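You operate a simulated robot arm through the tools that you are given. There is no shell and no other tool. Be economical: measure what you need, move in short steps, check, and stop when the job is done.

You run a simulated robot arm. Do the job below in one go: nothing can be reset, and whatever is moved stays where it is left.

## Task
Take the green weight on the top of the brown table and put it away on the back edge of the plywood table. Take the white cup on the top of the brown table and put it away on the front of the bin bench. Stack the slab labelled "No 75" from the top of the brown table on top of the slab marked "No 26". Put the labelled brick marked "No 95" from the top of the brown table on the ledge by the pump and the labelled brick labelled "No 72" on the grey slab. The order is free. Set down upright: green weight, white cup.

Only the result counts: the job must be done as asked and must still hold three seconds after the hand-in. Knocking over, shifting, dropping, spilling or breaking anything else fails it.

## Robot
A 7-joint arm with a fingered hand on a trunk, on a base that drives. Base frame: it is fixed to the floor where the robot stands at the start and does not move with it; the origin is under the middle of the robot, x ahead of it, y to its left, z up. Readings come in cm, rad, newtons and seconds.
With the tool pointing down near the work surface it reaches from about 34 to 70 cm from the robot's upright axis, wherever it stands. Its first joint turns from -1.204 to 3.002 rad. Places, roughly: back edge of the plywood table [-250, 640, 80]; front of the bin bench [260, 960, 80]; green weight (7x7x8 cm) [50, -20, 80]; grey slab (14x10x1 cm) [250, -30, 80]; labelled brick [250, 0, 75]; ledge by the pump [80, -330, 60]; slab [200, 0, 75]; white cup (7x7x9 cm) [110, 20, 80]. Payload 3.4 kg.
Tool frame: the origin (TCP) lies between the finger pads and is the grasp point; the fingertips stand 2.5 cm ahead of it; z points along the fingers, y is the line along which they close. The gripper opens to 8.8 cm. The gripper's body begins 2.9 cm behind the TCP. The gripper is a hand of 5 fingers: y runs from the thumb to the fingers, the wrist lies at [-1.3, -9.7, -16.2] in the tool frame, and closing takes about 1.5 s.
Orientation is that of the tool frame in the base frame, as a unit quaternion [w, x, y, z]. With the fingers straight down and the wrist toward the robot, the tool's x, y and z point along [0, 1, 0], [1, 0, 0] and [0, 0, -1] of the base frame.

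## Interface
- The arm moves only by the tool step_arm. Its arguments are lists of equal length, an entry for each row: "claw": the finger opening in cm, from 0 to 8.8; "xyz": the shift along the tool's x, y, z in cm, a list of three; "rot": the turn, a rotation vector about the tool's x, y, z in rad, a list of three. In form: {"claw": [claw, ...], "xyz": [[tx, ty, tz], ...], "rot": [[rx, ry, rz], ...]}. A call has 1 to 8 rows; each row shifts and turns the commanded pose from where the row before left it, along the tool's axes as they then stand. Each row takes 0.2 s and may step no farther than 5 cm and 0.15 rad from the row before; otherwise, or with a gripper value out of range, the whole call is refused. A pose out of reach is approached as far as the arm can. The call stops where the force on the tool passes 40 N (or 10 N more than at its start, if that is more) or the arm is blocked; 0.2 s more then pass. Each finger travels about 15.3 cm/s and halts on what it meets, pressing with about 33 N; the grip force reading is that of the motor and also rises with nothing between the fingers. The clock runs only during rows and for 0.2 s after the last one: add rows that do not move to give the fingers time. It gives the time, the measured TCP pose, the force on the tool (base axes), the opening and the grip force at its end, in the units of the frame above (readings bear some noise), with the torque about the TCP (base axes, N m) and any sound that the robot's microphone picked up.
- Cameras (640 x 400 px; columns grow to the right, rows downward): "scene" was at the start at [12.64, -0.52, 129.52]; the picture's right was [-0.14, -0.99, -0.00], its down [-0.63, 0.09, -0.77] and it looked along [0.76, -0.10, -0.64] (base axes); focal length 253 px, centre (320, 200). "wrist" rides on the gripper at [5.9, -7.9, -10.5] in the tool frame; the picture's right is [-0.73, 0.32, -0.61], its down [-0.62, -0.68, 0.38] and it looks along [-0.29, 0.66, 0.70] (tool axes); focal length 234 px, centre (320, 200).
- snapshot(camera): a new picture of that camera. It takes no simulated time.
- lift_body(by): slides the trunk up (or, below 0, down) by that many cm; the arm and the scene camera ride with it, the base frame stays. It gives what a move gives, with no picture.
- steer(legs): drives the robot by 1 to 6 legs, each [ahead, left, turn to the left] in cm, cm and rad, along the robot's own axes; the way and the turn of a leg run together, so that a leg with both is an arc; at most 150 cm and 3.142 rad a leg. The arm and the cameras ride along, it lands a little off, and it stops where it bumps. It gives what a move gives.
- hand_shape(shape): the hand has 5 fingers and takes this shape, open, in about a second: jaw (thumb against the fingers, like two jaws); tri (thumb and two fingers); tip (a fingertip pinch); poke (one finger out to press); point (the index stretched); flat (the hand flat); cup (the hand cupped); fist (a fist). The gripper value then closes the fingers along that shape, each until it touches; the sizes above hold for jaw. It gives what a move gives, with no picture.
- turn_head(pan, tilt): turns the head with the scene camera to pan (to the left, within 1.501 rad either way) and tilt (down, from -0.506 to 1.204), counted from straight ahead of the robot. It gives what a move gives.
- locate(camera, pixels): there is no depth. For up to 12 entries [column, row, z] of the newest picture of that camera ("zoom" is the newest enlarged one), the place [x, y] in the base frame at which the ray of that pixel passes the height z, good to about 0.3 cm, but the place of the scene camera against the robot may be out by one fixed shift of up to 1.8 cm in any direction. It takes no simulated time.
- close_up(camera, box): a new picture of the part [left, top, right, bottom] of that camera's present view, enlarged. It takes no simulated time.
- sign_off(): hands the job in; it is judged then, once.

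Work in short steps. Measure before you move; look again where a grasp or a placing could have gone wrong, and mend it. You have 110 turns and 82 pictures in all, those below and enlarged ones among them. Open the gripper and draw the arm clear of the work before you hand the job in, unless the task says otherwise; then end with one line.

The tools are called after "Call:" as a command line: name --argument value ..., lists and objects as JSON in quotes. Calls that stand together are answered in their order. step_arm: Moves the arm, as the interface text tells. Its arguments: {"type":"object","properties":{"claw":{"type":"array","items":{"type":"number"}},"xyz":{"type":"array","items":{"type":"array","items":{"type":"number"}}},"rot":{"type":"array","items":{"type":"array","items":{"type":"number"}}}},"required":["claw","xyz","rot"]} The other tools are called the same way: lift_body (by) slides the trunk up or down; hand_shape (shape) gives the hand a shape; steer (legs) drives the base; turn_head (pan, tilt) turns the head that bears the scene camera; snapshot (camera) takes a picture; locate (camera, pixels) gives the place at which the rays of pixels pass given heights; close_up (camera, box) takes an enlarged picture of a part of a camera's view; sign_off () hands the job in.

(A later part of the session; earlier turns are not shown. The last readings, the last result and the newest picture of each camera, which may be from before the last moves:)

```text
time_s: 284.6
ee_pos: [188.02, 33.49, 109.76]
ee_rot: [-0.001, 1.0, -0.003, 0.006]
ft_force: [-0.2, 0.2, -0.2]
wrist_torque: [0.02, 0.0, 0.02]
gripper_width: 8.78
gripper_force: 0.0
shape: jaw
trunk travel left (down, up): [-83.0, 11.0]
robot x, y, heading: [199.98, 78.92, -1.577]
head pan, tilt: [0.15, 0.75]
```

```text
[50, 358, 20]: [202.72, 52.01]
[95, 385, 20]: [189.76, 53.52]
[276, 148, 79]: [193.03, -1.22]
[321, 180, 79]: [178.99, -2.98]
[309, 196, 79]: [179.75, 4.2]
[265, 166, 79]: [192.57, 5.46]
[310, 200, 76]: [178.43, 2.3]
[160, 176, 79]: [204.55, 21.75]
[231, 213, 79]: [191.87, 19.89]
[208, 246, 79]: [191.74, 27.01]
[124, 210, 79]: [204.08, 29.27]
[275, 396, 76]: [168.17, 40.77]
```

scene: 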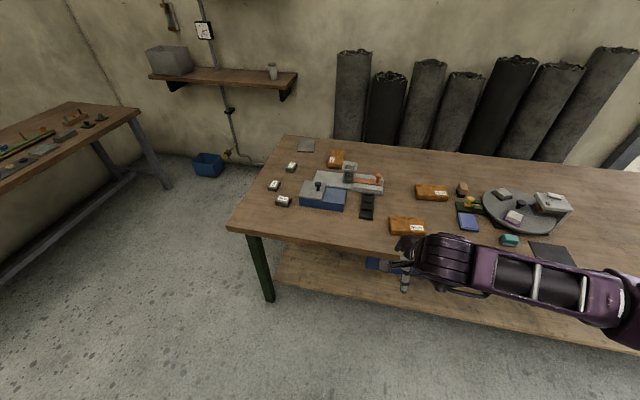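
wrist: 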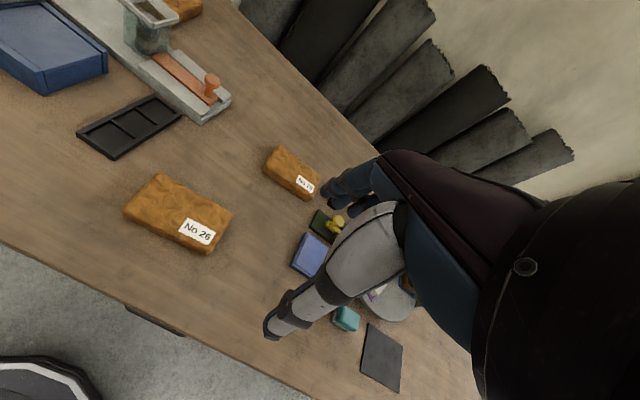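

Base front is 27 cm ahead of the axis, so I can go to y≈68. I drive 11 ahead, then extend over slab No 75 (centre (186.1,1.4), yaw ≈0.11) and look.

Call:
steer --legs '[[11, 0, 0]]'

Call:
step_arm --claw '[8.8, 8.8, 8.8, 8.8, 8.8, 8.8, 8.8]' --xyz '[[-1.9, 4.2, 0], [0, 4.2, 0], [0, 4.2, 0], [0, 4.2, 0], [0, 4.2, 0], [0, 0, 5], [0, 0, 5]]' --rot '[[0, 0, 0], [0, 0, 0], [0, 0, 0], [0, 0, 0], [0, 0, -0.11], [0, 0, 0], [0, 0, 0]]'

Call:
snapshot --camera "wrist"

```text
time_s: 285.8
ee_pos: [187.76, 22.53, 109.65]
ee_rot: [0.0, 1.0, -0.004, 0.006]
ft_force: [-0.8, -0.5, 0.4]
wrist_torque: [0.02, 0.01, 0.04]
gripper_width: 8.8
gripper_force: 0.1
shape: jaw
trunk travel left (down, up): [-83.0, 11.0]
robot x, y, heading: [199.81, 67.4, -1.582]
head pan, tilt: [0.15, 0.75]
```

```text
time_s: 287.4
ee_pos: [186.02, 1.4, 99.72]
ee_rot: [0.001, 0.999, 0.052, 0.007]
ft_force: [0.6, -0.4, 0.2]
wrist_torque: [0.05, 0.01, -0.04]
gripper_width: 8.79
gripper_force: 0.1
shape: jaw
trunk travel left (down, up): [-83.0, 11.0]
robot x, y, heading: [199.91, 67.99, -1.581]
head pan, tilt: [0.15, 0.75]
```

```text
18 pictures are left
```

wrist: 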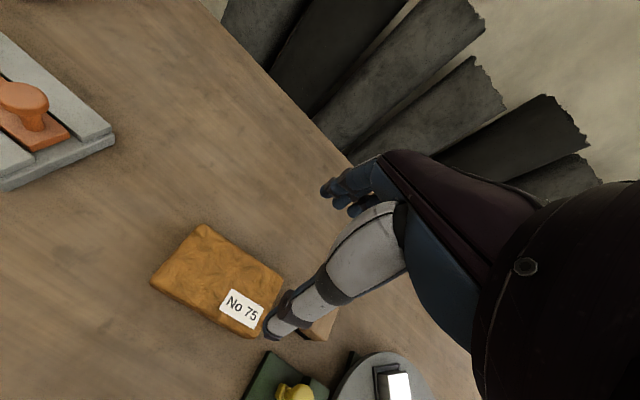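

I refine slab No 75's corners from this closer view.

Call:
locate --camera "wrist" --pixels '[[204, 225, 79], [283, 277, 79], [262, 325, 79], [156, 273, 79], [152, 284, 76], [250, 338, 76], [320, 330, 78]]'

```text
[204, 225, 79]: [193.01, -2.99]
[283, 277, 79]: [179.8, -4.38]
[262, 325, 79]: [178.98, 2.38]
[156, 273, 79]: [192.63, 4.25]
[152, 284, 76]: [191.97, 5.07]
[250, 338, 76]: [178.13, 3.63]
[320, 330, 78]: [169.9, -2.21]
```

The estimates differ by ~1 cm; I descend 8 cm and shift -0.5 in y, then look again closely.

Call:
step_arm --claw '[8.8, 8.8]' --xyz '[[0, 0.5, 4], [0, 0, 4.5]]' --rot '[[0, 0, 0], [0, 0, 0]]'

Call:
close_up --camera "wrist" --box '[140, 160, 460, 360]'

```text
time_s: 288.0
ee_pos: [186.7, 0.82, 91.36]
ee_rot: [0.001, 0.999, 0.053, 0.005]
ft_force: [0.5, 0.1, -1.0]
wrist_torque: [0.02, 0.0, 0.0]
gripper_width: 8.76
gripper_force: 0.0
shape: jaw
trunk travel left (down, up): [-83.0, 11.0]
robot x, y, heading: [199.83, 67.77, -1.576]
head pan, tilt: [0.15, 0.75]
```

```text
2.00 times, centred on (300, 260) of wrist
```

zoom: 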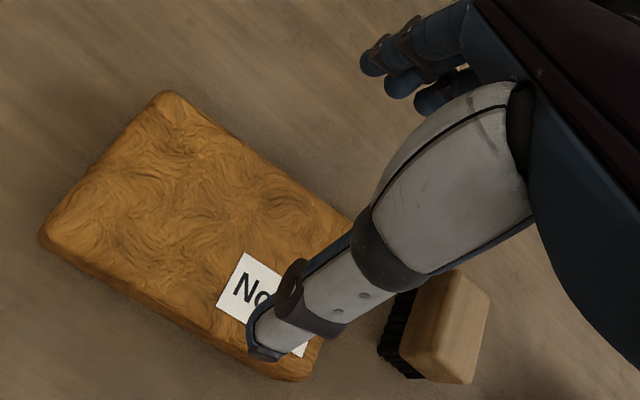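

Call:
locate --camera "zoom" --pixels '[[168, 95, 79], [352, 222, 79], [52, 222, 79], [168, 95, 78.5], [260, 158, 79], [45, 248, 76], [290, 381, 76], [170, 325, 76], [155, 295, 79], [430, 285, 80]]'

```text
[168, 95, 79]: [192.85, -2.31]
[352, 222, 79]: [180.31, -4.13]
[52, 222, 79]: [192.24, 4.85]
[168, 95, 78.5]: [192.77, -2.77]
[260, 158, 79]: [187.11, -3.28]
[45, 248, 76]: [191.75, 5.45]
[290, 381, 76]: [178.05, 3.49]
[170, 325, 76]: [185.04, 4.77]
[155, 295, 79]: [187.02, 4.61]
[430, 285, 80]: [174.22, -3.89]
```

Centre ≈(186.2,0.65), width ≈7.8, yaw ≈0.14. I align and descend carefully.

Call:
step_arm --claw '[8.8, 8.8, 8.8, 8.8, 8.8]' --xyz '[[-0.3, 0.1, 0], [0, 0, 4.5], [0, 0, 3.5], [0, 0, 1.5], [0, 0, 1]]' --rot '[[0, 0, -0.035], [0, 0, 0], [0, 0, 0], [0, 0, 0], [0, 0, 0]]'

Call:
close_up --camera "wrist" --box '[140, 160, 460, 360]'

```text
time_s: 289.2
ee_pos: [186.55, 3.8, 86.78]
ee_rot: [0.0, 0.998, 0.069, 0.007]
ft_force: [-0.4, -0.2, 0.6]
wrist_torque: [0.03, 0.02, -0.02]
gripper_width: 8.79
gripper_force: 0.0
shape: jaw
out of reach, approached as far as the arm can: row 1, 2, 3, 4, 5
trunk travel left (down, up): [-83.0, 11.0]
robot x, y, heading: [199.73, 67.82, -1.586]
head pan, tilt: [0.15, 0.75]
```

```text
2.00 times, centred on (300, 260) of wrist
```

zoom: 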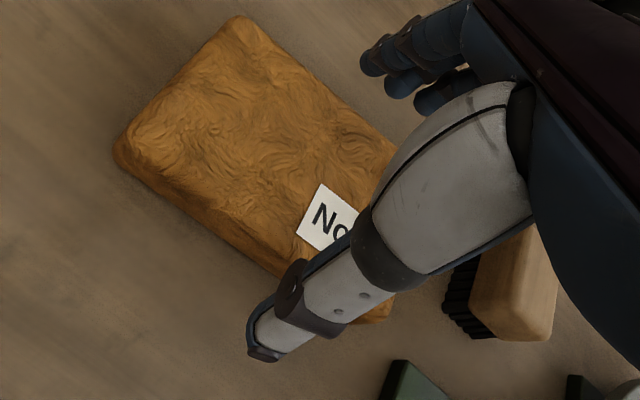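

Out of reach at this trunk height. I raise the arm and lower the trunk for a longer horizontal reach.

Call:
step_arm --claw '[8.8, 8.8, 8.8, 8.8, 8.8, 8.8]' --xyz '[[0, 0, -5], [0, 0, -5], [0, 0, -5], [0, 0, -5], [0, 0, -5], [0, 0, -5]]' --rot '[[0, 0, 0], [0, 0, 0], [0, 0, 0], [0, 0, 0], [0, 0, 0], [0, 0, 0]]'

Call:
lift_body --by -22

```text
time_s: 290.6
ee_pos: [186.03, 4.09, 117.1]
ee_rot: [0.0, 0.998, 0.069, 0.007]
ft_force: [-1.0, -0.1, -0.2]
wrist_torque: [0.0, -0.01, 0.01]
gripper_width: 8.77
gripper_force: 0.1
shape: jaw
trunk travel left (down, up): [-83.0, 11.0]
robot x, y, heading: [199.79, 68.33, -1.578]
head pan, tilt: [0.15, 0.75]
```

```text
time_s: 292.9
ee_pos: [186.04, 4.04, 95.09]
ee_rot: [0.0, 0.998, 0.069, 0.007]
ft_force: [1.0, -1.0, 0.2]
wrist_torque: [0.0, -0.02, -0.01]
gripper_width: 8.79
gripper_force: 0.0
shape: jaw
trunk travel left (down, up): [-61.0, 33.0]
robot x, y, heading: [199.98, 68.26, -1.583]
head pan, tilt: [0.15, 0.75]
```

Commanded pose is (186.0,4.0,95.1). I move to the slab's centre and descend to z≈83.

Call:
step_arm --claw '[8.8, 8.8, 8.8, 8.8]' --xyz '[[-0.27, 3.4, 0], [0, 0, 4], [0, 0, 4], [0, 0, 4]]' --rot '[[0, 0, 0], [0, 0, 0], [0, 0, 0], [0, 0, 0]]'

Call:
close_up --camera "wrist" --box '[140, 160, 460, 360]'

```text
time_s: 293.9
ee_pos: [186.5, 0.74, 82.99]
ee_rot: [0.0, 0.998, 0.069, 0.008]
ft_force: [-0.3, 0.8, -0.5]
wrist_torque: [0.01, -0.01, 0.01]
gripper_width: 8.8
gripper_force: 0.1
shape: jaw
trunk travel left (down, up): [-61.0, 33.0]
robot x, y, heading: [199.92, 67.79, -1.574]
head pan, tilt: [0.15, 0.75]
```

```text
2.00 times, centred on (300, 260) of wrist
```

zoom: 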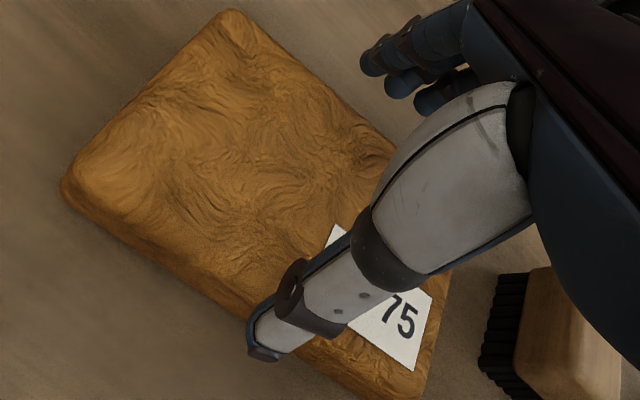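

I check the fingertip positions against the slab's edges.

Call:
locate --camera "zoom" --pixels '[[262, 350, 80.5], [260, 300, 79], [270, 322, 76], [372, 62, 80.5], [395, 85, 80.5], [430, 100, 80.5], [235, 12, 79], [385, 135, 79], [310, 72, 79]]'

```text
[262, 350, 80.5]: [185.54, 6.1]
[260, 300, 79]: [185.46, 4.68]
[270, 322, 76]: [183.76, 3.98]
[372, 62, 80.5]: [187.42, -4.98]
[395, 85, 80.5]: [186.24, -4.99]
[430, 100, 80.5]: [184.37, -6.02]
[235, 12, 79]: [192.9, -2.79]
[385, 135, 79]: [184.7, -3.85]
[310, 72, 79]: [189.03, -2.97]
```

Both sides clear the edges by ~1.3 cm. I descend 3.7 cm and close.

Call:
step_arm --claw '[8.8, 8.8, 8.8]' --xyz '[[0, 0, 1.5], [0, 0, 1.5], [0, 0, 0.7]]' --rot '[[0, 0, 0], [0, 0, 0], [0, 0, 0]]'

Call:
step_arm --claw '[7, 5, 5, 5, 5, 5, 5]' --xyz '[[0, 0, 0], [0, 0, 0], [0, 0, 0], [0, 0, 0], [0, 0, 0], [0, 0, 0], [0, 0, 0]]' --rot '[[0, 0, 0], [0, 0, 0], [0, 0, 0], [0, 0, 0], [0, 0, 0], [0, 0, 0], [0, 0, 0]]'

Call:
step_arm --claw '[5, 5, 5]' --xyz '[[0, 0, -2], [0, 0, -4], [0, 0, -4]]' --rot '[[0, 0, 0], [0, 0, 0], [0, 0, 0]]'

Call:
snapshot --camera "wrist"

```text
time_s: 294.7
ee_pos: [186.41, 0.53, 79.77]
ee_rot: [0.004, 0.998, 0.069, 0.006]
ft_force: [-0.7, -1.7, 17.3]
wrist_torque: [0.14, -0.01, -0.04]
gripper_width: 8.79
gripper_force: 0.0
shape: jaw
trunk travel left (down, up): [-61.0, 33.0]
robot x, y, heading: [199.84, 67.79, -1.581]
head pan, tilt: [0.15, 0.75]
```

```text
time_s: 296.3
ee_pos: [186.51, 0.74, 79.54]
ee_rot: [0.003, 0.998, 0.068, 0.007]
ft_force: [-0.4, -5.7, 24.8]
wrist_torque: [0.01, 0.07, 0.04]
gripper_width: 7.2
gripper_force: 32.9
shape: jaw
trunk travel left (down, up): [-61.0, 33.0]
robot x, y, heading: [199.91, 67.53, -1.577]
head pan, tilt: [0.15, 0.75]
```

```text
time_s: 297.1
ee_pos: [186.53, 0.71, 89.17]
ee_rot: [-0.001, 0.998, 0.069, 0.007]
ft_force: [0.5, 0.2, -4.2]
wrist_torque: [0.02, 0.02, -0.01]
gripper_width: 7.17
gripper_force: 32.9
shape: jaw
trunk travel left (down, up): [-61.0, 33.0]
robot x, y, heading: [199.71, 67.94, -1.577]
head pan, tilt: [0.15, 0.75]
```

```text
14 pictures are left
```

wrist: 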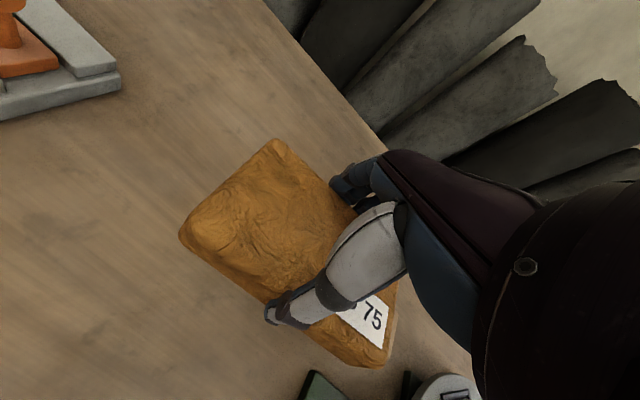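

Slab No 75 is held. I move over slab No 26 (≈(198.4,24.1), yaw ≈0.17) and look before lowering.

Call:
step_arm --claw '[5, 5, 5, 5, 5, 5, 5]' --xyz '[[0, 0, -3], [2.52, -3.58, 0], [2.52, -3.58, 0], [2.52, -3.58, 0], [2.52, -3.58, 0], [2.52, -3.58, 0], [2.5, -3.58, 0]]' --rot '[[0, 0, 0], [0, 0, 0], [0, 0, 0], [0, 0, 0], [0, 0, 0], [0, 0, 0], [0, 0, -0.03]]'

Call:
snapshot --camera "wrist"

```text
time_s: 298.7
ee_pos: [198.17, 24.25, 92.53]
ee_rot: [0.0, 0.996, 0.084, 0.006]
ft_force: [0.4, -0.3, -3.9]
wrist_torque: [0.05, 0.01, -0.06]
gripper_width: 7.19
gripper_force: 33.1
shape: jaw
trunk travel left (down, up): [-61.0, 33.0]
robot x, y, heading: [199.76, 67.98, -1.582]
head pan, tilt: [0.15, 0.75]
```

```text
13 pictures are left
```

wrist: 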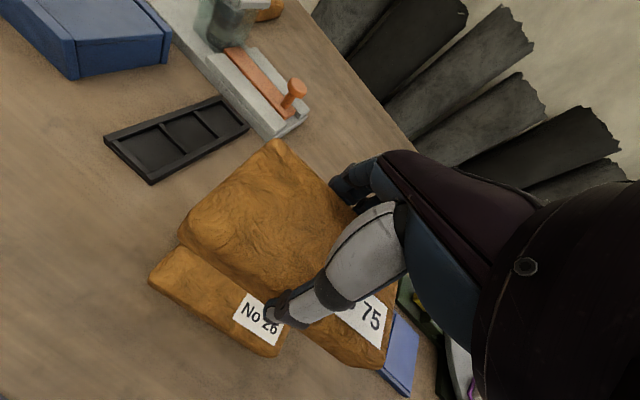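

I locate No 26's visible near edge to verify the alignment.

Call:
locate --camera "wrist" --pixels '[[153, 272, 79], [150, 284, 76], [272, 355, 76], [284, 342, 79], [215, 312, 79], [178, 247, 79], [182, 235, 89]]'

```text
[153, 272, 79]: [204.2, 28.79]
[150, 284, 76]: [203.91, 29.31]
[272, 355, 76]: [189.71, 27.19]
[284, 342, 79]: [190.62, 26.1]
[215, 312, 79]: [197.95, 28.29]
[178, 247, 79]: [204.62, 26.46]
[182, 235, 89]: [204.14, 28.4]
```

Alignment is within 0.5 cm. I shift -0.4 in x and lower to contact.

Call:
step_arm --claw '[5, 5, 5, 5, 5, 5]' --xyz '[[-0.4, 0, 3], [0, 0, 3], [0, 0, 1.5], [0, 0, 0.7], [0, 0, 0.5], [0, 0, 0.4]]' --rot '[[0, 0, 0], [0, 0, 0], [0, 0, 0], [0, 0, 0], [0, 0, 0], [0, 0, 0]]'

Call:
step_arm --claw '[5, 5, 5]' --xyz '[[0, 0, 0.3], [0, 0, 0.3], [0, 0, 0]]' --rot '[[0, 0, 0], [0, 0, 0], [0, 0, 0]]'

```text
time_s: 300.1
ee_pos: [198.0, 23.72, 83.39]
ee_rot: [0.001, 0.996, 0.084, 0.006]
ft_force: [-0.2, -0.1, -4.0]
wrist_torque: [0.03, 0.02, -0.03]
gripper_width: 7.2
gripper_force: 33.1
shape: jaw
trunk travel left (down, up): [-61.0, 33.0]
robot x, y, heading: [199.58, 67.96, -1.583]
head pan, tilt: [0.15, 0.75]
```

```text
time_s: 300.9
ee_pos: [198.01, 23.83, 83.26]
ee_rot: [0.004, 0.996, 0.083, 0.009]
ft_force: [0.9, -5.8, 28.2]
wrist_torque: [0.11, 0.11, -0.04]
gripper_width: 7.16
gripper_force: 33.1
shape: jaw
trunk travel left (down, up): [-61.0, 33.0]
robot x, y, heading: [199.77, 67.87, -1.578]
head pan, tilt: [0.15, 0.75]
```

Contact at z≈83.2. I ease 0.2 up, open, and lift off.

Call:
step_arm --claw '[6.8, 7.2, 7.6, 8.2, 8.8, 8.8, 8.8]' --xyz '[[0, 0, -0.25], [0, 0, 0], [0, 0, 0], [0, 0, 0], [0, 0, 0], [0, 0, 0], [0, 0, 0]]' --rot '[[0, 0, 0], [0, 0, 0], [0, 0, 0], [0, 0, 0], [0, 0, 0], [0, 0, 0], [0, 0, 0]]'

Call:
step_arm --claw '[8.8, 8.8, 8.8, 8.8, 8.8]' --xyz '[[0, 0, -1], [0, 0, -3], [0, 0, -5], [0, 0, -5], [0, 0, -5]]' --rot '[[0, 0, 0], [0, 0, 0], [0, 0, 0], [0, 0, 0], [0, 0, 0.08]]'

Call:
turn_head --pan 0.5 --tilt 0.8

Call:
snapshot --camera "scene"

```text
time_s: 302.5
ee_pos: [198.04, 24.08, 83.07]
ee_rot: [0.0, 0.996, 0.084, 0.007]
ft_force: [1.3, -2.4, 8.2]
wrist_torque: [-0.18, -0.07, -0.07]
gripper_width: 8.8
gripper_force: 0.1
shape: jaw
trunk travel left (down, up): [-61.0, 33.0]
robot x, y, heading: [199.92, 67.76, -1.577]
head pan, tilt: [0.15, 0.75]
```

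```text
time_s: 303.7
ee_pos: [197.63, 24.01, 102.01]
ee_rot: [0.0, 0.999, 0.044, 0.008]
ft_force: [1.0, -0.1, 0.2]
wrist_torque: [0.01, 0.02, -0.01]
gripper_width: 8.82
gripper_force: 0.0
shape: jaw
trunk travel left (down, up): [-61.0, 33.0]
robot x, y, heading: [200.02, 67.79, -1.582]
head pan, tilt: [0.15, 0.75]
```

```text
time_s: 304.6
ee_pos: [197.68, 23.98, 101.99]
ee_rot: [-0.001, 0.999, 0.045, 0.007]
ft_force: [1.1, -0.1, 1.1]
wrist_torque: [0.02, -0.03, 0.0]
gripper_width: 8.78
gripper_force: 0.0
shape: jaw
trunk travel left (down, up): [-61.0, 33.0]
robot x, y, heading: [199.42, 67.76, -1.584]
head pan, tilt: [0.499, 0.799]
```

```text
12 pictures are left
```

scene: 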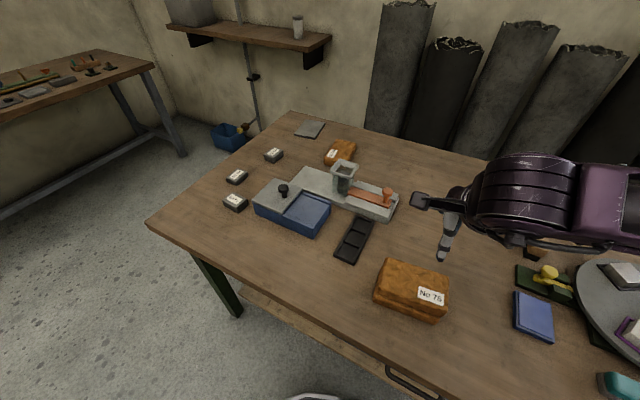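

The stack sits well. Now I measure bricks, the grey slab, and the free space around the table's end.

Call:
locate --camera "scene" --pixels '[[148, 224, 76], [291, 112, 76], [183, 156, 0], [152, 65, 76], [228, 148, 5], [273, 154, 78], [236, 200, 78], [311, 128, 77], [328, 38, 100], [168, 26, 100], [247, 132, 10], [236, 176, 78]]'

```text
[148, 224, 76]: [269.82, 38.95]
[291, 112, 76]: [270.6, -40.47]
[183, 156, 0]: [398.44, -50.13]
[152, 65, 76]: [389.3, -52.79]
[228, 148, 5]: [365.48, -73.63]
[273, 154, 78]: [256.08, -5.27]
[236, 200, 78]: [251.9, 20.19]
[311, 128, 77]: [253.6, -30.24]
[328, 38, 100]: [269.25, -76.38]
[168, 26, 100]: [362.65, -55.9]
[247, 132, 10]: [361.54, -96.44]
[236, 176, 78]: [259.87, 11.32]
```

Table end x=270; free space to x≈389. I back out, go around the end, face -x and slide along to y≈-5.

Call:
steer --legs '[[-34, 0, 0], [0, 108, 0], [0, 0, -1.56], [0, 106, 0]]'

Call:
snapshot --camera "wrist"

```text
time_s: 320.8
ee_pos: [264.13, -0.03, 101.89]
ee_rot: [0.004, 0.743, -0.669, 0.004]
ft_force: [-0.8, 0.5, 0.3]
wrist_torque: [-0.02, -0.01, 0.01]
gripper_width: 8.81
gripper_force: 0.0
shape: jaw
trunk travel left (down, up): [-61.0, 33.0]
robot x, y, heading: [308.2, -1.81, -3.139]
head pan, tilt: [0.499, 0.799]
```

```text
11 pictures are left
```

wrist: 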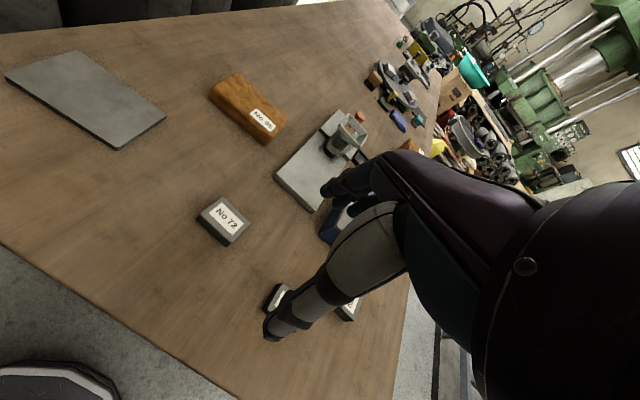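

I locate brick No 72 and the grey slab's corners.

Call:
locate --camera "wrist" --pixels '[[221, 197, 78], [250, 222, 78], [229, 238, 78], [199, 213, 78], [200, 221, 76], [229, 246, 76], [72, 50, 77], [166, 115, 77], [117, 148, 76], [5, 75, 77], [275, 297, 78], [350, 310, 78]]'

```text
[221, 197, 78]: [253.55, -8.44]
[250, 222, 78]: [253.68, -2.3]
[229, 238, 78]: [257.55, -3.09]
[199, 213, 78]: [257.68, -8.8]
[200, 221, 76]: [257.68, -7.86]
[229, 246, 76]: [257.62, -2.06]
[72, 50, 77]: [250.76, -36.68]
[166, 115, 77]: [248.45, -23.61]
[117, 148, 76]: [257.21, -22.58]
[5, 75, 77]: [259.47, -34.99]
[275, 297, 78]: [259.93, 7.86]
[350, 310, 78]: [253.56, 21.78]
```

Brick No 72: centre (255.6,-5.4), 4 cm across x. I square the hand up, move above and descend.

Call:
step_arm --claw '[8.8, 8.8, 8.8, 8.8, 8.8, 8.8, 8.8]' --xyz '[[0, 0, 0], [2.7, 4.2, 0], [2.7, 4.3, 0], [0, 0, 5], [0, 0, 5], [0, 0, 5], [0, 0, 3.5]]' --rot '[[0, 0, 0.105], [0, 0, 0], [0, 0, 0], [0, 0, 0], [0, 0, 0], [0, 0, 0], [0, 0, 0]]'

Call:
snapshot --camera "wrist"

```text
refused: row 3 steps farther than a row can; nothing moved
```

```text
10 pictures are left
```

wrist: 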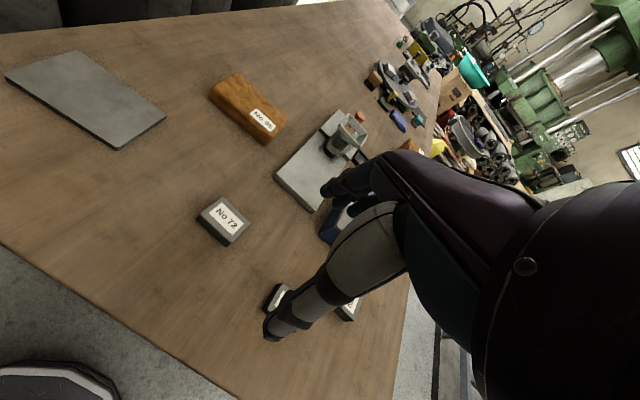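

A row was too long; I split it (no picture this time until checked).

Call:
step_arm --claw '[8.8, 8.8, 8.8, 8.8, 8.8, 8.8, 8.8, 8.8]' --xyz '[[0, 0, 0], [1.8, 2.8, 0], [1.8, 2.8, 0], [1.8, 2.9, 0], [0, 0, 5], [0, 0, 5], [0, 0, 5], [0, 0, 3.5]]' --rot '[[0, 0, 0.105], [0, 0, 0], [0, 0, 0], [0, 0, 0], [0, 0, 0], [0, 0, 0], [0, 0, 0], [0, 0, 0]]'

```text
time_s: 322.6
ee_pos: [255.62, -5.52, 83.37]
ee_rot: [-0.005, -0.707, 0.708, -0.005]
ft_force: [-0.3, 0.0, 1.0]
wrist_torque: [0.0, -0.03, 0.0]
gripper_width: 8.81
gripper_force: 0.1
shape: jaw
trunk travel left (down, up): [-61.0, 33.0]
robot x, y, heading: [307.86, -1.6, -3.134]
head pan, tilt: [0.499, 0.799]
```

I take one look before the final descent.

Call:
snapshot --camera "wrist"

```text
9 pictures are left
```

wrist: 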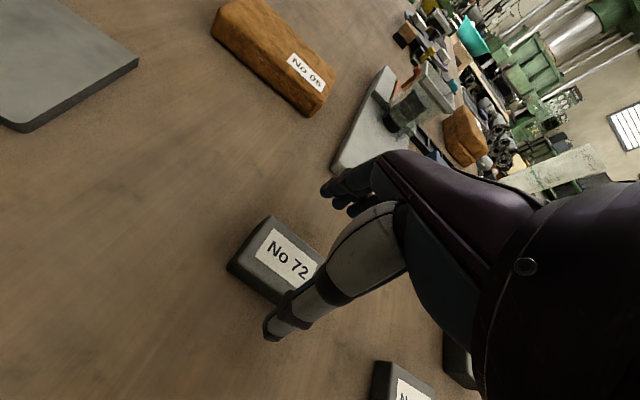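

Call:
locate --camera "wrist" --pixels '[[268, 216, 78], [325, 260, 78], [229, 262, 78], [276, 300, 78], [268, 338, 81], [137, 60, 77], [22, 125, 77]]'

```text
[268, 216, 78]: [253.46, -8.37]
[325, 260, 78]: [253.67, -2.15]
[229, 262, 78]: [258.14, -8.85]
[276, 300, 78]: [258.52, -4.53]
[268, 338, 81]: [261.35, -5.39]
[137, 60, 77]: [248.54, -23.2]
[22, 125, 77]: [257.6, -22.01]
```

Centred (x 253.5–258.3). I descend 4 cm, close and lift.

Call:
step_arm --claw '[8.8, 8.8, 8.8]' --xyz '[[0, -0.2, 2], [0, 0, 1.5], [0, 0, 0.4]]' --rot '[[0, 0, 0], [0, 0, 0], [0, 0, 0]]'

Call:
step_arm --claw '[6, 3, 2, 2, 2, 2, 2]' --xyz '[[0, 0, 0], [0, 0, 0], [0, 0, 0], [0, 0, 0], [0, 0, 0], [0, 0, 0], [0, 0, 0]]' --rot '[[0, 0, 0], [0, 0, 0], [0, 0, 0], [0, 0, 0], [0, 0, 0], [0, 0, 0], [0, 0, 0]]'

Call:
step_arm --claw '[2, 2, 2]' --xyz '[[0, 0, -2], [0, 0, -4], [0, 0, -4]]' --rot '[[0, 0, 0], [0, 0, 0], [0, 0, 0]]'

```text
time_s: 323.4
ee_pos: [255.81, -5.66, 79.55]
ee_rot: [-0.004, -0.706, 0.708, -0.006]
ft_force: [0.1, 0.2, 0.3]
wrist_torque: [0.01, 0.01, -0.01]
gripper_width: 8.82
gripper_force: 0.1
shape: jaw
trunk travel left (down, up): [-61.0, 33.0]
robot x, y, heading: [308.14, -1.78, -3.133]
head pan, tilt: [0.499, 0.799]
```

```text
time_s: 325.0
ee_pos: [255.74, -5.71, 79.45]
ee_rot: [-0.005, -0.707, 0.708, -0.006]
ft_force: [-1.1, 0.1, -0.3]
wrist_torque: [0.02, -0.01, -0.01]
gripper_width: 3.94
gripper_force: 33.0
shape: jaw
trunk travel left (down, up): [-61.0, 33.0]
robot x, y, heading: [308.28, -1.49, -3.131]
head pan, tilt: [0.499, 0.799]
```

```text
time_s: 325.8
ee_pos: [255.7, -5.62, 89.46]
ee_rot: [-0.004, -0.707, 0.708, -0.006]
ft_force: [0.6, 0.3, -0.5]
wrist_torque: [0.02, 0.01, 0.02]
gripper_width: 3.92
gripper_force: 33.4
shape: jaw
trunk travel left (down, up): [-61.0, 33.0]
robot x, y, heading: [308.11, -1.58, -3.137]
head pan, tilt: [0.499, 0.799]
```

Held (3.9 cm). I carry it to the grey slab's centre (254,-29.4) and look once before lowering.

Call:
step_arm --claw '[2, 2, 2, 2, 2, 2]' --xyz '[[4, 0.3, 0], [4, 0.3, 0], [4, 0.3, 0], [4, 0.3, 0], [4, 0.3, 0], [3.8, 0.2, 0]]' --rot '[[0, 0, 0], [0, 0, 0], [0, 0, 0], [0, 0, 0], [0, 0, 0], [0, 0, 0]]'

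Call:
snapshot --camera "wrist"

```text
time_s: 327.2
ee_pos: [253.87, -25.59, 89.54]
ee_rot: [-0.005, -0.706, 0.708, -0.006]
ft_force: [-0.7, 0.0, -0.9]
wrist_torque: [-0.03, 0.02, -0.01]
gripper_width: 3.9
gripper_force: 32.9
shape: jaw
out of reach, approached as far as the arm can: row 6
trunk travel left (down, up): [-61.0, 33.0]
robot x, y, heading: [308.13, -1.82, -3.134]
head pan, tilt: [0.499, 0.799]
```

```text
8 pictures are left
```

wrist: 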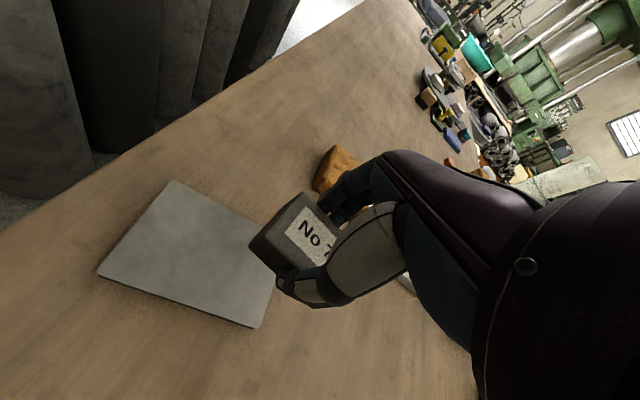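

The last row was out of reach, so I shift the base 4 cm; I also locate the slab corners here.

Call:
locate --camera "wrist" --pixels '[[174, 182, 77], [99, 272, 77], [257, 326, 77], [272, 250, 77]]'

Call:
steer --legs '[[0, 4, 0]]'

```text
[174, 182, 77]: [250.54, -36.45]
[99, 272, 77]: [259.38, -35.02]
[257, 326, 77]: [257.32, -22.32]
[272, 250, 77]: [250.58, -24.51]
```

```text
time_s: 328.1
ee_pos: [253.81, -29.84, 89.45]
ee_rot: [-0.005, -0.707, 0.708, -0.005]
ft_force: [0.0, -0.3, -1.2]
wrist_torque: [0.01, -0.01, -0.02]
gripper_width: 3.91
gripper_force: 33.0
shape: jaw
trunk travel left (down, up): [-61.0, 33.0]
robot x, y, heading: [308.46, -5.73, -3.132]
head pan, tilt: [0.499, 0.799]
```

TCP is over the slab's centre. I lower to contact in shrinking steps.

Call:
step_arm --claw '[2, 2, 2, 2, 2, 2]' --xyz '[[0, 0, 4], [0, 0, 3], [0, 0, 0.9], [0, 0, 0.3], [0, 0, 0.3], [0, 0, 0.3]]' --rot '[[0, 0, 0], [0, 0, 0], [0, 0, 0], [0, 0, 0], [0, 0, 0], [0, 0, 0]]'

```text
time_s: 329.5
ee_pos: [253.62, -28.66, 81.49]
ee_rot: [-0.004, -0.706, 0.708, -0.005]
ft_force: [-0.6, 0.7, -0.5]
wrist_torque: [0.01, 0.02, 0.02]
gripper_width: 3.9
gripper_force: 32.9
shape: jaw
out of reach, approached as far as the arm can: row 1, 2
trunk travel left (down, up): [-61.0, 33.0]
robot x, y, heading: [308.14, -6.04, -3.129]
head pan, tilt: [0.499, 0.799]
```

I shift the base 4 cm further and pull the arm back 3, so the last lowering is within reach.

Call:
steer --legs '[[0, 4, 0]]'

Call:
step_arm --claw '[2, 2, 2]' --xyz '[[-3.2, 0, 0], [0, 0, 0.3], [0, 0, 0.3]]' --rot '[[0, 0, 0], [0, 0, 0], [0, 0, 0]]'

Call:
step_arm --claw '[2, 2, 2]' --xyz '[[0, 0, 0.3], [0, 0, 0.2], [0, 0, 0]]' --rot '[[0, 0, 0], [0, 0, 0], [0, 0, 0]]'

```text
time_s: 330.4
ee_pos: [253.57, -32.66, 81.44]
ee_rot: [-0.003, -0.706, 0.708, -0.006]
ft_force: [0.1, -0.1, -1.0]
wrist_torque: [0.01, 0.04, 0.02]
gripper_width: 3.88
gripper_force: 33.4
shape: jaw
trunk travel left (down, up): [-61.0, 33.0]
robot x, y, heading: [308.27, -9.76, -3.136]
head pan, tilt: [0.499, 0.799]
```

```text
time_s: 331.1
ee_pos: [253.55, -29.28, 80.99]
ee_rot: [-0.005, -0.706, 0.708, -0.006]
ft_force: [0.3, -0.6, -2.0]
wrist_torque: [-0.01, 0.03, 0.02]
gripper_width: 3.92
gripper_force: 33.1
shape: jaw
trunk travel left (down, up): [-61.0, 33.0]
robot x, y, heading: [307.98, -9.48, -3.135]
head pan, tilt: [0.499, 0.799]
```

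```text
time_s: 331.9
ee_pos: [253.58, -29.39, 80.35]
ee_rot: [-0.005, -0.706, 0.708, -0.005]
ft_force: [-0.6, 0.5, 4.6]
wrist_torque: [0.03, 0.02, 0.02]
gripper_width: 3.9
gripper_force: 32.7
shape: jaw
trunk travel left (down, up): [-61.0, 33.0]
robot x, y, heading: [308.32, -9.71, -3.133]
head pan, tilt: [0.499, 0.799]
```

Contact (4.6 N) at z≈80.35 as expected. I open, lift, and move back over toward brick No 95, then look.

Call:
step_arm --claw '[4.2, 5, 6.5, 8.8, 8.8, 8.8]' --xyz '[[0, 0, 0], [0, 0, 0], [0, 0, 0], [0, 0, 0], [0, 0, 0], [0, 0, 0]]' --rot '[[0, 0, 0], [0, 0, 0], [0, 0, 0], [0, 0, 0], [0, 0, 0], [0, 0, 0]]'

Call:
step_arm --claw '[8.8, 8.8, 8.8, 8.8, 8.8, 8.8, 8.8, 8.8]' --xyz '[[0, 0, -2], [0, 0, -4], [0, 0, -5], [0, 0, -4], [-4.5, 0, 0], [-4.5, 0, 0], [-4.5, 0, 0], [-4.5, 0, 0]]' --rot '[[0, 0, 0], [0, 0, 0], [0, 0, 0], [0, 0, 0], [0, 0, 0], [0, 0, 0], [0, 0, 0], [0, 0, 0]]'

Call:
steer --legs '[[0, -27, 0]]'

Call:
snapshot --camera "wrist"

```text
time_s: 333.4
ee_pos: [253.56, -29.35, 80.29]
ee_rot: [-0.005, -0.705, 0.709, -0.006]
ft_force: [-0.2, -0.7, 0.4]
wrist_torque: [-0.01, 0.03, 0.01]
gripper_width: 8.78
gripper_force: 0.0
shape: jaw
trunk travel left (down, up): [-61.0, 33.0]
robot x, y, heading: [308.43, -9.62, -3.141]
head pan, tilt: [0.499, 0.799]
```

```text
time_s: 335.1
ee_pos: [253.4, -10.94, 94.96]
ee_rot: [-0.005, -0.707, 0.707, -0.007]
ft_force: [0.8, 0.0, 0.7]
wrist_torque: [0.0, 0.0, 0.02]
gripper_width: 8.78
gripper_force: 0.0
shape: jaw
trunk travel left (down, up): [-61.0, 33.0]
robot x, y, heading: [308.14, -9.6, -3.133]
head pan, tilt: [0.499, 0.799]
```

```text
time_s: 337.1
ee_pos: [253.31, 16.43, 94.94]
ee_rot: [-0.004, -0.705, 0.709, -0.005]
ft_force: [-0.3, -0.5, 0.0]
wrist_torque: [-0.01, 0.06, 0.0]
gripper_width: 8.81
gripper_force: 0.1
shape: jaw
trunk travel left (down, up): [-61.0, 33.0]
robot x, y, heading: [308.29, 18.07, -3.134]
head pan, tilt: [0.499, 0.799]
```

```text
7 pictures are left
```

wrist: 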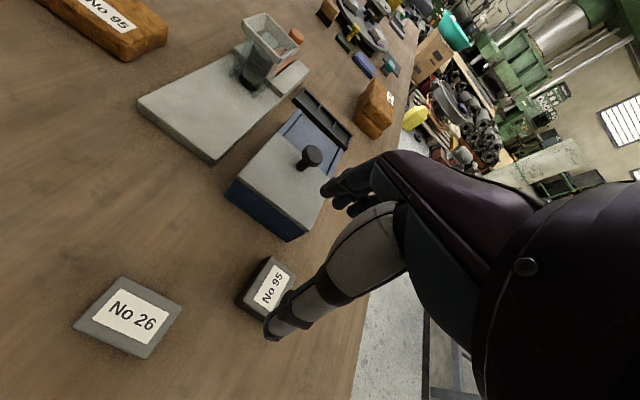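

I locate brick No 95's corners and the blue box's nearest edge.

Call:
locate --camera "wrist" --pixels '[[268, 257, 78], [296, 274, 78], [241, 293, 78], [240, 303, 76], [262, 318, 76], [290, 241, 76], [231, 200, 76], [288, 225, 82], [303, 205, 82], [230, 185, 82], [122, 276, 78], [152, 357, 76]]'

```text
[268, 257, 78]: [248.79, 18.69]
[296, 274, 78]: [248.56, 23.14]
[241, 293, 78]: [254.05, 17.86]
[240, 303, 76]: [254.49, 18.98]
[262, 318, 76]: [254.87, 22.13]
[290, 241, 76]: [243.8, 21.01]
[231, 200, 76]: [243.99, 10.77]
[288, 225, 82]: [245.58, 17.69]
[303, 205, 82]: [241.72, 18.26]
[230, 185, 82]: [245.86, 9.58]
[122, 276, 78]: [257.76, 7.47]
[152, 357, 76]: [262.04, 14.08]
```

Brick No 95 lies with its 6 cm side along x, close to the blue box, so I'll grasp it across y from the left side of the table. I drive around the corner.

Call:
steer --legs '[[0, -85, 0], [0, 0, 1.564], [0, -57.5, 0], [28, 0, 0]]'

Call:
snapshot --camera "wrist"

```text
time_s: 349.9
ee_pos: [250.59, 19.92, 94.93]
ee_rot: [-0.001, 1.0, -0.008, 0.008]
ft_force: [0.4, -0.1, -0.4]
wrist_torque: [0.0, -0.01, 0.0]
gripper_width: 8.79
gripper_force: 0.1
shape: jaw
trunk travel left (down, up): [-61.0, 33.0]
robot x, y, heading: [249.68, 74.96, -1.575]
head pan, tilt: [0.499, 0.799]
```

```text
6 pictures are left
```

wrist: 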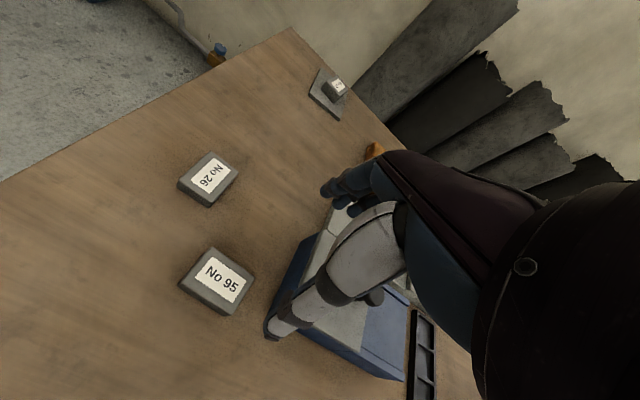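

Brick No 72 sits on the grey slab (333,90). I locate brick No 95's corners.

Call:
locate --camera "wrist" --pixels '[[215, 248, 78], [255, 276, 78], [228, 308, 78], [184, 277, 78], [182, 285, 76], [228, 316, 76], [296, 240, 82], [270, 305, 76]]'

```text
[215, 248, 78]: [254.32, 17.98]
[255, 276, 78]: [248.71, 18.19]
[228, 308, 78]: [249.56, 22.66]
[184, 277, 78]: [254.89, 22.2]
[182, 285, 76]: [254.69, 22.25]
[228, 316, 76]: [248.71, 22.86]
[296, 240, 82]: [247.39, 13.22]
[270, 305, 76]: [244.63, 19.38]
```

Centre (251.7,20.3). I align slightly toward +x (away from the box), descend and grasp.

Call:
step_arm --claw '[8.8, 8.8, 8.8, 8.8, 8.8, 8.8]' --xyz '[[1.7, -0.4, 0], [0, 0, 4.5], [0, 0, 4.5], [0, 0, 3], [0, 0, 2.2], [0, 0, 1.3]]' --rot '[[0, 0, 0.045], [0, 0, 0], [0, 0, 0], [0, 0, 0], [0, 0, 0], [0, 0, 0]]'

Call:
step_arm --claw '[6, 3, 2, 2, 2, 2, 2]' --xyz '[[0, 0, 0], [0, 0, 0], [0, 0, 0], [0, 0, 0], [0, 0, 0], [0, 0, 0], [0, 0, 0]]' --rot '[[0, 0, 0], [0, 0, 0], [0, 0, 0], [0, 0, 0], [0, 0, 0], [0, 0, 0], [0, 0, 0]]'

Call:
step_arm --claw '[2, 2, 2, 2, 2]' --xyz '[[0, 0, -2], [0, 0, -4], [0, 0, -5], [0, 0, -5], [0, 0, -4]]' --rot '[[0, 0, 0], [0, 0, 0], [0, 0, 0], [0, 0, 0], [0, 0, 0]]'

```text
time_s: 351.3
ee_pos: [252.54, 20.39, 79.27]
ee_rot: [-0.001, 0.999, -0.031, 0.008]
ft_force: [1.0, -0.2, -0.2]
wrist_torque: [0.03, -0.01, 0.01]
gripper_width: 8.79
gripper_force: 0.1
shape: jaw
trunk travel left (down, up): [-61.0, 33.0]
robot x, y, heading: [249.74, 74.74, -1.576]
head pan, tilt: [0.499, 0.799]
```

```text
time_s: 352.9
ee_pos: [252.64, 20.28, 79.4]
ee_rot: [-0.001, 1.0, -0.03, 0.007]
ft_force: [-0.2, -0.4, 0.2]
wrist_torque: [0.01, 0.01, -0.04]
gripper_width: 3.91
gripper_force: 32.7
shape: jaw
trunk travel left (down, up): [-61.0, 33.0]
robot x, y, heading: [250.28, 74.53, -1.573]
head pan, tilt: [0.499, 0.799]
```

```text
time_s: 354.1
ee_pos: [252.01, 20.19, 99.34]
ee_rot: [0.0, 1.0, -0.03, 0.007]
ft_force: [0.1, -0.4, -0.3]
wrist_torque: [0.0, 0.01, 0.0]
gripper_width: 3.89
gripper_force: 33.1
shape: jaw
trunk travel left (down, up): [-61.0, 33.0]
robot x, y, heading: [249.93, 74.7, -1.574]
head pan, tilt: [0.499, 0.799]
```

Brick No 95 is held (TCP 3.35 above its underside). I drive back along the table's left side and through the gap to about (-49,30), then look toward -y for the pump ledge.

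Call:
steer --legs '[[-32, 0, 0], [0, -95, 0], [0, -95, 0], [77, -109, 0]]'

Call:
turn_head --pan 0.2 --tilt 0.35

Call:
snapshot --camera "scene"

```text
time_s: 371.5
ee_pos: [-43.58, -21.36, 99.23]
ee_rot: [-0.001, 1.0, -0.027, 0.008]
ft_force: [-0.2, 0.3, -0.8]
wrist_torque: [0.01, 0.0, -0.01]
gripper_width: 3.91
gripper_force: 33.0
shape: jaw
trunk travel left (down, up): [-61.0, 33.0]
robot x, y, heading: [-46.15, 33.13, -1.57]
head pan, tilt: [0.499, 0.799]
```

```text
time_s: 372.4
ee_pos: [-43.62, -21.48, 99.24]
ee_rot: [-0.001, 1.0, -0.027, 0.007]
ft_force: [1.0, 0.6, -1.4]
wrist_torque: [0.02, -0.01, -0.04]
gripper_width: 3.91
gripper_force: 32.5
shape: jaw
trunk travel left (down, up): [-61.0, 33.0]
robot x, y, heading: [-46.22, 32.86, -1.572]
head pan, tilt: [0.201, 0.351]
```

```text
5 pictures are left
```

scene: 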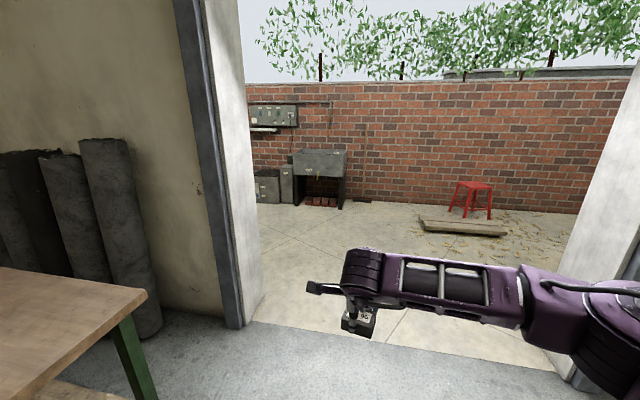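

The door is ahead; the ledge should be around (285,160) by the grey trough. I locate the door jambs and things beyond.

Call:
locate --camera "scene" --pixels '[[243, 326, 0], [258, 300, 0], [575, 388, 0], [552, 350, 0], [295, 207, 0], [342, 209, 0], [258, 203, 0], [423, 230, 5], [505, 236, 5], [322, 150, 60], [148, 295, 76], [120, 335, 0]]'

```text
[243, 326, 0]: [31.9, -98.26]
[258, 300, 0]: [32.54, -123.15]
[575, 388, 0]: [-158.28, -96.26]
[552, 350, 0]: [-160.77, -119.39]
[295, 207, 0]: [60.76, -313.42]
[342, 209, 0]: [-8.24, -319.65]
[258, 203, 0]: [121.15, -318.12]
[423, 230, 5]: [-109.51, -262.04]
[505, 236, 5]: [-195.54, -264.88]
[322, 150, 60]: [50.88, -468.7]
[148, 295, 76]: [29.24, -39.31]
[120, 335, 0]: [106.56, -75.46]
```

I drive through the door to about (30,-215) and look at the ledge.

Call:
steer --legs '[[140, 0, 0], [105, 80, 0]]'

Call:
turn_head --pan 0.45 --tilt 0.6

Call:
snapshot --camera "scene"

```text
time_s: 385.6
ee_pos: [41.22, -264.57, 99.24]
ee_rot: [-0.001, 1.0, -0.009, 0.007]
ft_force: [0.6, 0.5, -1.5]
wrist_torque: [0.02, -0.03, 0.02]
gripper_width: 3.89
gripper_force: 32.7
shape: jaw
trunk travel left (down, up): [-61.0, 33.0]
robot x, y, heading: [36.97, -210.2, -1.536]
head pan, tilt: [0.201, 0.351]
```

```text
time_s: 386.3
ee_pos: [41.21, -264.53, 99.24]
ee_rot: [-0.001, 1.0, -0.01, 0.006]
ft_force: [0.0, -0.2, -0.7]
wrist_torque: [0.01, -0.01, 0.01]
gripper_width: 3.92
gripper_force: 33.5
shape: jaw
trunk travel left (down, up): [-61.0, 33.0]
robot x, y, heading: [36.7, -210.07, -1.537]
head pan, tilt: [0.45, 0.6]
```

```text
4 pictures are left
```

scene: 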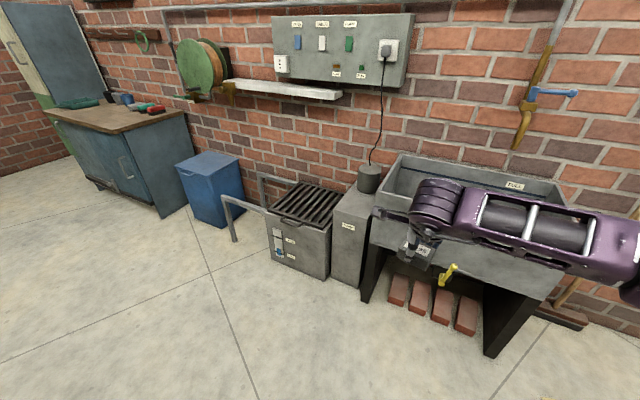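

The grey block at (350,230) with the pump cylinder (369,178) on top is the likely ledge. I enlarge it.

Call:
close_up --camera "scene" --box '[310, 145, 438, 225]'

Call:
locate --camera "scene" --pixels '[[330, 278, 0], [358, 288, 0], [333, 208, 50], [333, 208, 55], [333, 208, 60], [366, 222, 50], [366, 222, 55], [366, 222, 60], [355, 185, 55], [369, 192, 55], [369, 192, 60], [383, 195, 55]]'

```text
5.00 times, centred on (374, 185) of scene
```

zoom: 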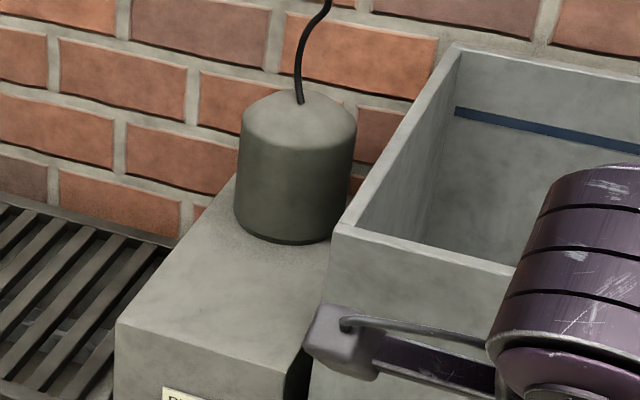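

```text
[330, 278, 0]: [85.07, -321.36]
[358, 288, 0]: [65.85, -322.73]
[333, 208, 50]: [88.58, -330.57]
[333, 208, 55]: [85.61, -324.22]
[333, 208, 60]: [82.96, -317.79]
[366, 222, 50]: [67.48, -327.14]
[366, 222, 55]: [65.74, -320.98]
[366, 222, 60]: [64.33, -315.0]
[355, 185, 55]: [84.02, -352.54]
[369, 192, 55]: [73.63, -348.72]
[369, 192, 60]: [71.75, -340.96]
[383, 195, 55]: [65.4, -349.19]
```

Ledge: x 66–85, front edge y≈-322, top z≈56, pump cylinder at its back; trough rim z≈75 to the right. I measure the rails and ledge points before positioning.

Call:
locate --camera "zoom" --pixels '[[117, 325, 56], [288, 375, 56], [232, 185, 56], [285, 244, 56], [237, 215, 56], [330, 240, 56], [340, 228, 75], [340, 228, 70]]'

Call:
locate --camera "scene" --pixels '[[233, 241, 0], [225, 197, 40], [270, 260, 0], [325, 279, 0], [225, 228, 0], [362, 302, 0], [488, 356, 0]]'

```text
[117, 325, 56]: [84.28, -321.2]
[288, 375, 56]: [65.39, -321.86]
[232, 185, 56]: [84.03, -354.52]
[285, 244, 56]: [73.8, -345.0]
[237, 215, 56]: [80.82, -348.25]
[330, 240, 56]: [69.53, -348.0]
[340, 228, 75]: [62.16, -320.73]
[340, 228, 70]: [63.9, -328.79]
```

```text
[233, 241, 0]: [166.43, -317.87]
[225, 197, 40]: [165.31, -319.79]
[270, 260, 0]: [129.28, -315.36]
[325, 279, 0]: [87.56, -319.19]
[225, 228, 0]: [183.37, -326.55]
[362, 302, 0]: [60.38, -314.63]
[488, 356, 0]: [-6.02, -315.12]
```

I drive to about (88,-266), bring the hand across to x≈76 and lower the trunk 20.

Call:
steer --legs '[[57, 49, 0], [0, 0, -0.034]]'

Call:
step_arm --claw '[2, 2, 2, 2]' --xyz '[[-3.5, 0, 0], [-3.5, 0, 0], [-3.5, 0, 0], [-3.5, 0, 0]]' --rot '[[0, 0, 0], [0, 0, 0], [0, 0, 0], [0, 0, 0]]'

Call:
lift_body --by -20

```text
time_s: 390.9
ee_pos: [90.92, -321.72, 99.15]
ee_rot: [-0.001, 1.0, -0.025, 0.007]
ft_force: [0.0, -0.5, -1.0]
wrist_torque: [0.02, -0.01, 0.01]
gripper_width: 3.92
gripper_force: 33.2
shape: jaw
trunk travel left (down, up): [-61.0, 33.0]
robot x, y, heading: [88.09, -267.29, -1.564]
head pan, tilt: [0.45, 0.6]
```

```text
time_s: 391.9
ee_pos: [76.84, -321.02, 98.57]
ee_rot: [0.0, 1.0, -0.024, 0.007]
ft_force: [-0.1, -0.3, -0.8]
wrist_torque: [0.0, 0.01, 0.02]
gripper_width: 3.9
gripper_force: 32.9
shape: jaw
trunk travel left (down, up): [-61.0, 33.0]
robot x, y, heading: [88.11, -267.44, -1.569]
head pan, tilt: [0.45, 0.6]
```

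```text
time_s: 394.0
ee_pos: [77.04, -321.06, 78.81]
ee_rot: [0.0, 1.0, -0.025, 0.007]
ft_force: [0.3, -0.6, -0.8]
wrist_torque: [0.0, -0.02, -0.03]
gripper_width: 3.91
gripper_force: 33.0
shape: jaw
trunk travel left (down, up): [-41.0, 53.0]
robot x, y, heading: [87.95, -267.24, -1.572]
head pan, tilt: [0.45, 0.6]
```

I move 8 cm forward over the ledge and look with the scene camera to check the forearm against the trough.

Call:
step_arm --claw '[2, 2, 2]' --xyz '[[-0.5, 3.5, 0], [0, 3.5, 0], [0, 0.8, 3]]' --rot '[[0, 0, 0], [0, 0, 0], [0, 0, 0]]'

Call:
turn_head --pan -0.15 --tilt 0.85

Call:
snapshot --camera "scene"

```text
time_s: 394.8
ee_pos: [76.21, -328.8, 75.48]
ee_rot: [-0.002, 1.0, -0.025, 0.006]
ft_force: [-0.5, 0.1, -2.0]
wrist_torque: [0.02, 0.0, -0.01]
gripper_width: 3.91
gripper_force: 32.7
shape: jaw
trunk travel left (down, up): [-41.0, 53.0]
robot x, y, heading: [87.99, -266.77, -1.568]
head pan, tilt: [0.45, 0.6]
```

```text
time_s: 395.8
ee_pos: [76.17, -328.83, 75.68]
ee_rot: [0.0, 1.0, -0.024, 0.007]
ft_force: [0.2, -0.1, -0.3]
wrist_torque: [0.0, 0.0, 0.0]
gripper_width: 3.89
gripper_force: 33.3
shape: jaw
trunk travel left (down, up): [-41.0, 53.0]
robot x, y, heading: [88.29, -266.9, -1.567]
head pan, tilt: [-0.15, 0.85]
```

```text
2 pictures are left
```

scene: 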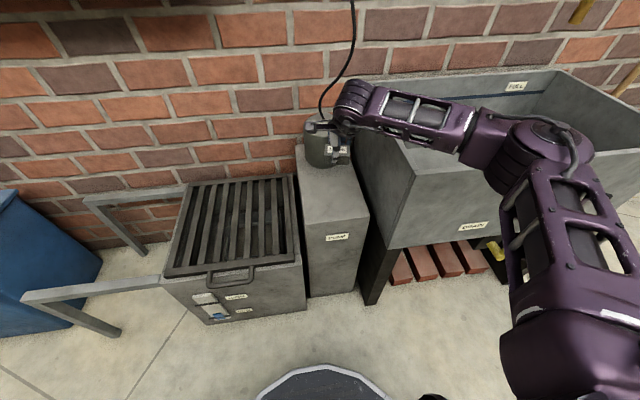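

I locate the forearm's line in plan versus the trough (front y≈-318, rim z≈75).

Call:
locate --camera "scene" --pixels '[[435, 145, 88], [490, 165, 90], [360, 115, 90], [555, 195, 95], [415, 170, 75], [585, 160, 75], [352, 138, 75], [313, 218, 56], [367, 215, 56], [340, 168, 56], [330, 150, 75]]'

```text
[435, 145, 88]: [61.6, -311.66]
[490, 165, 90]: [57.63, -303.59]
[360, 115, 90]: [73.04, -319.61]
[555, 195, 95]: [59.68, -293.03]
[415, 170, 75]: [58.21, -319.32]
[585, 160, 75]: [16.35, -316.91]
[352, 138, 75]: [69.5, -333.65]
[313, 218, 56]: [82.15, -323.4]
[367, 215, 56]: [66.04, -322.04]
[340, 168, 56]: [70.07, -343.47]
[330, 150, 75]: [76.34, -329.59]
```

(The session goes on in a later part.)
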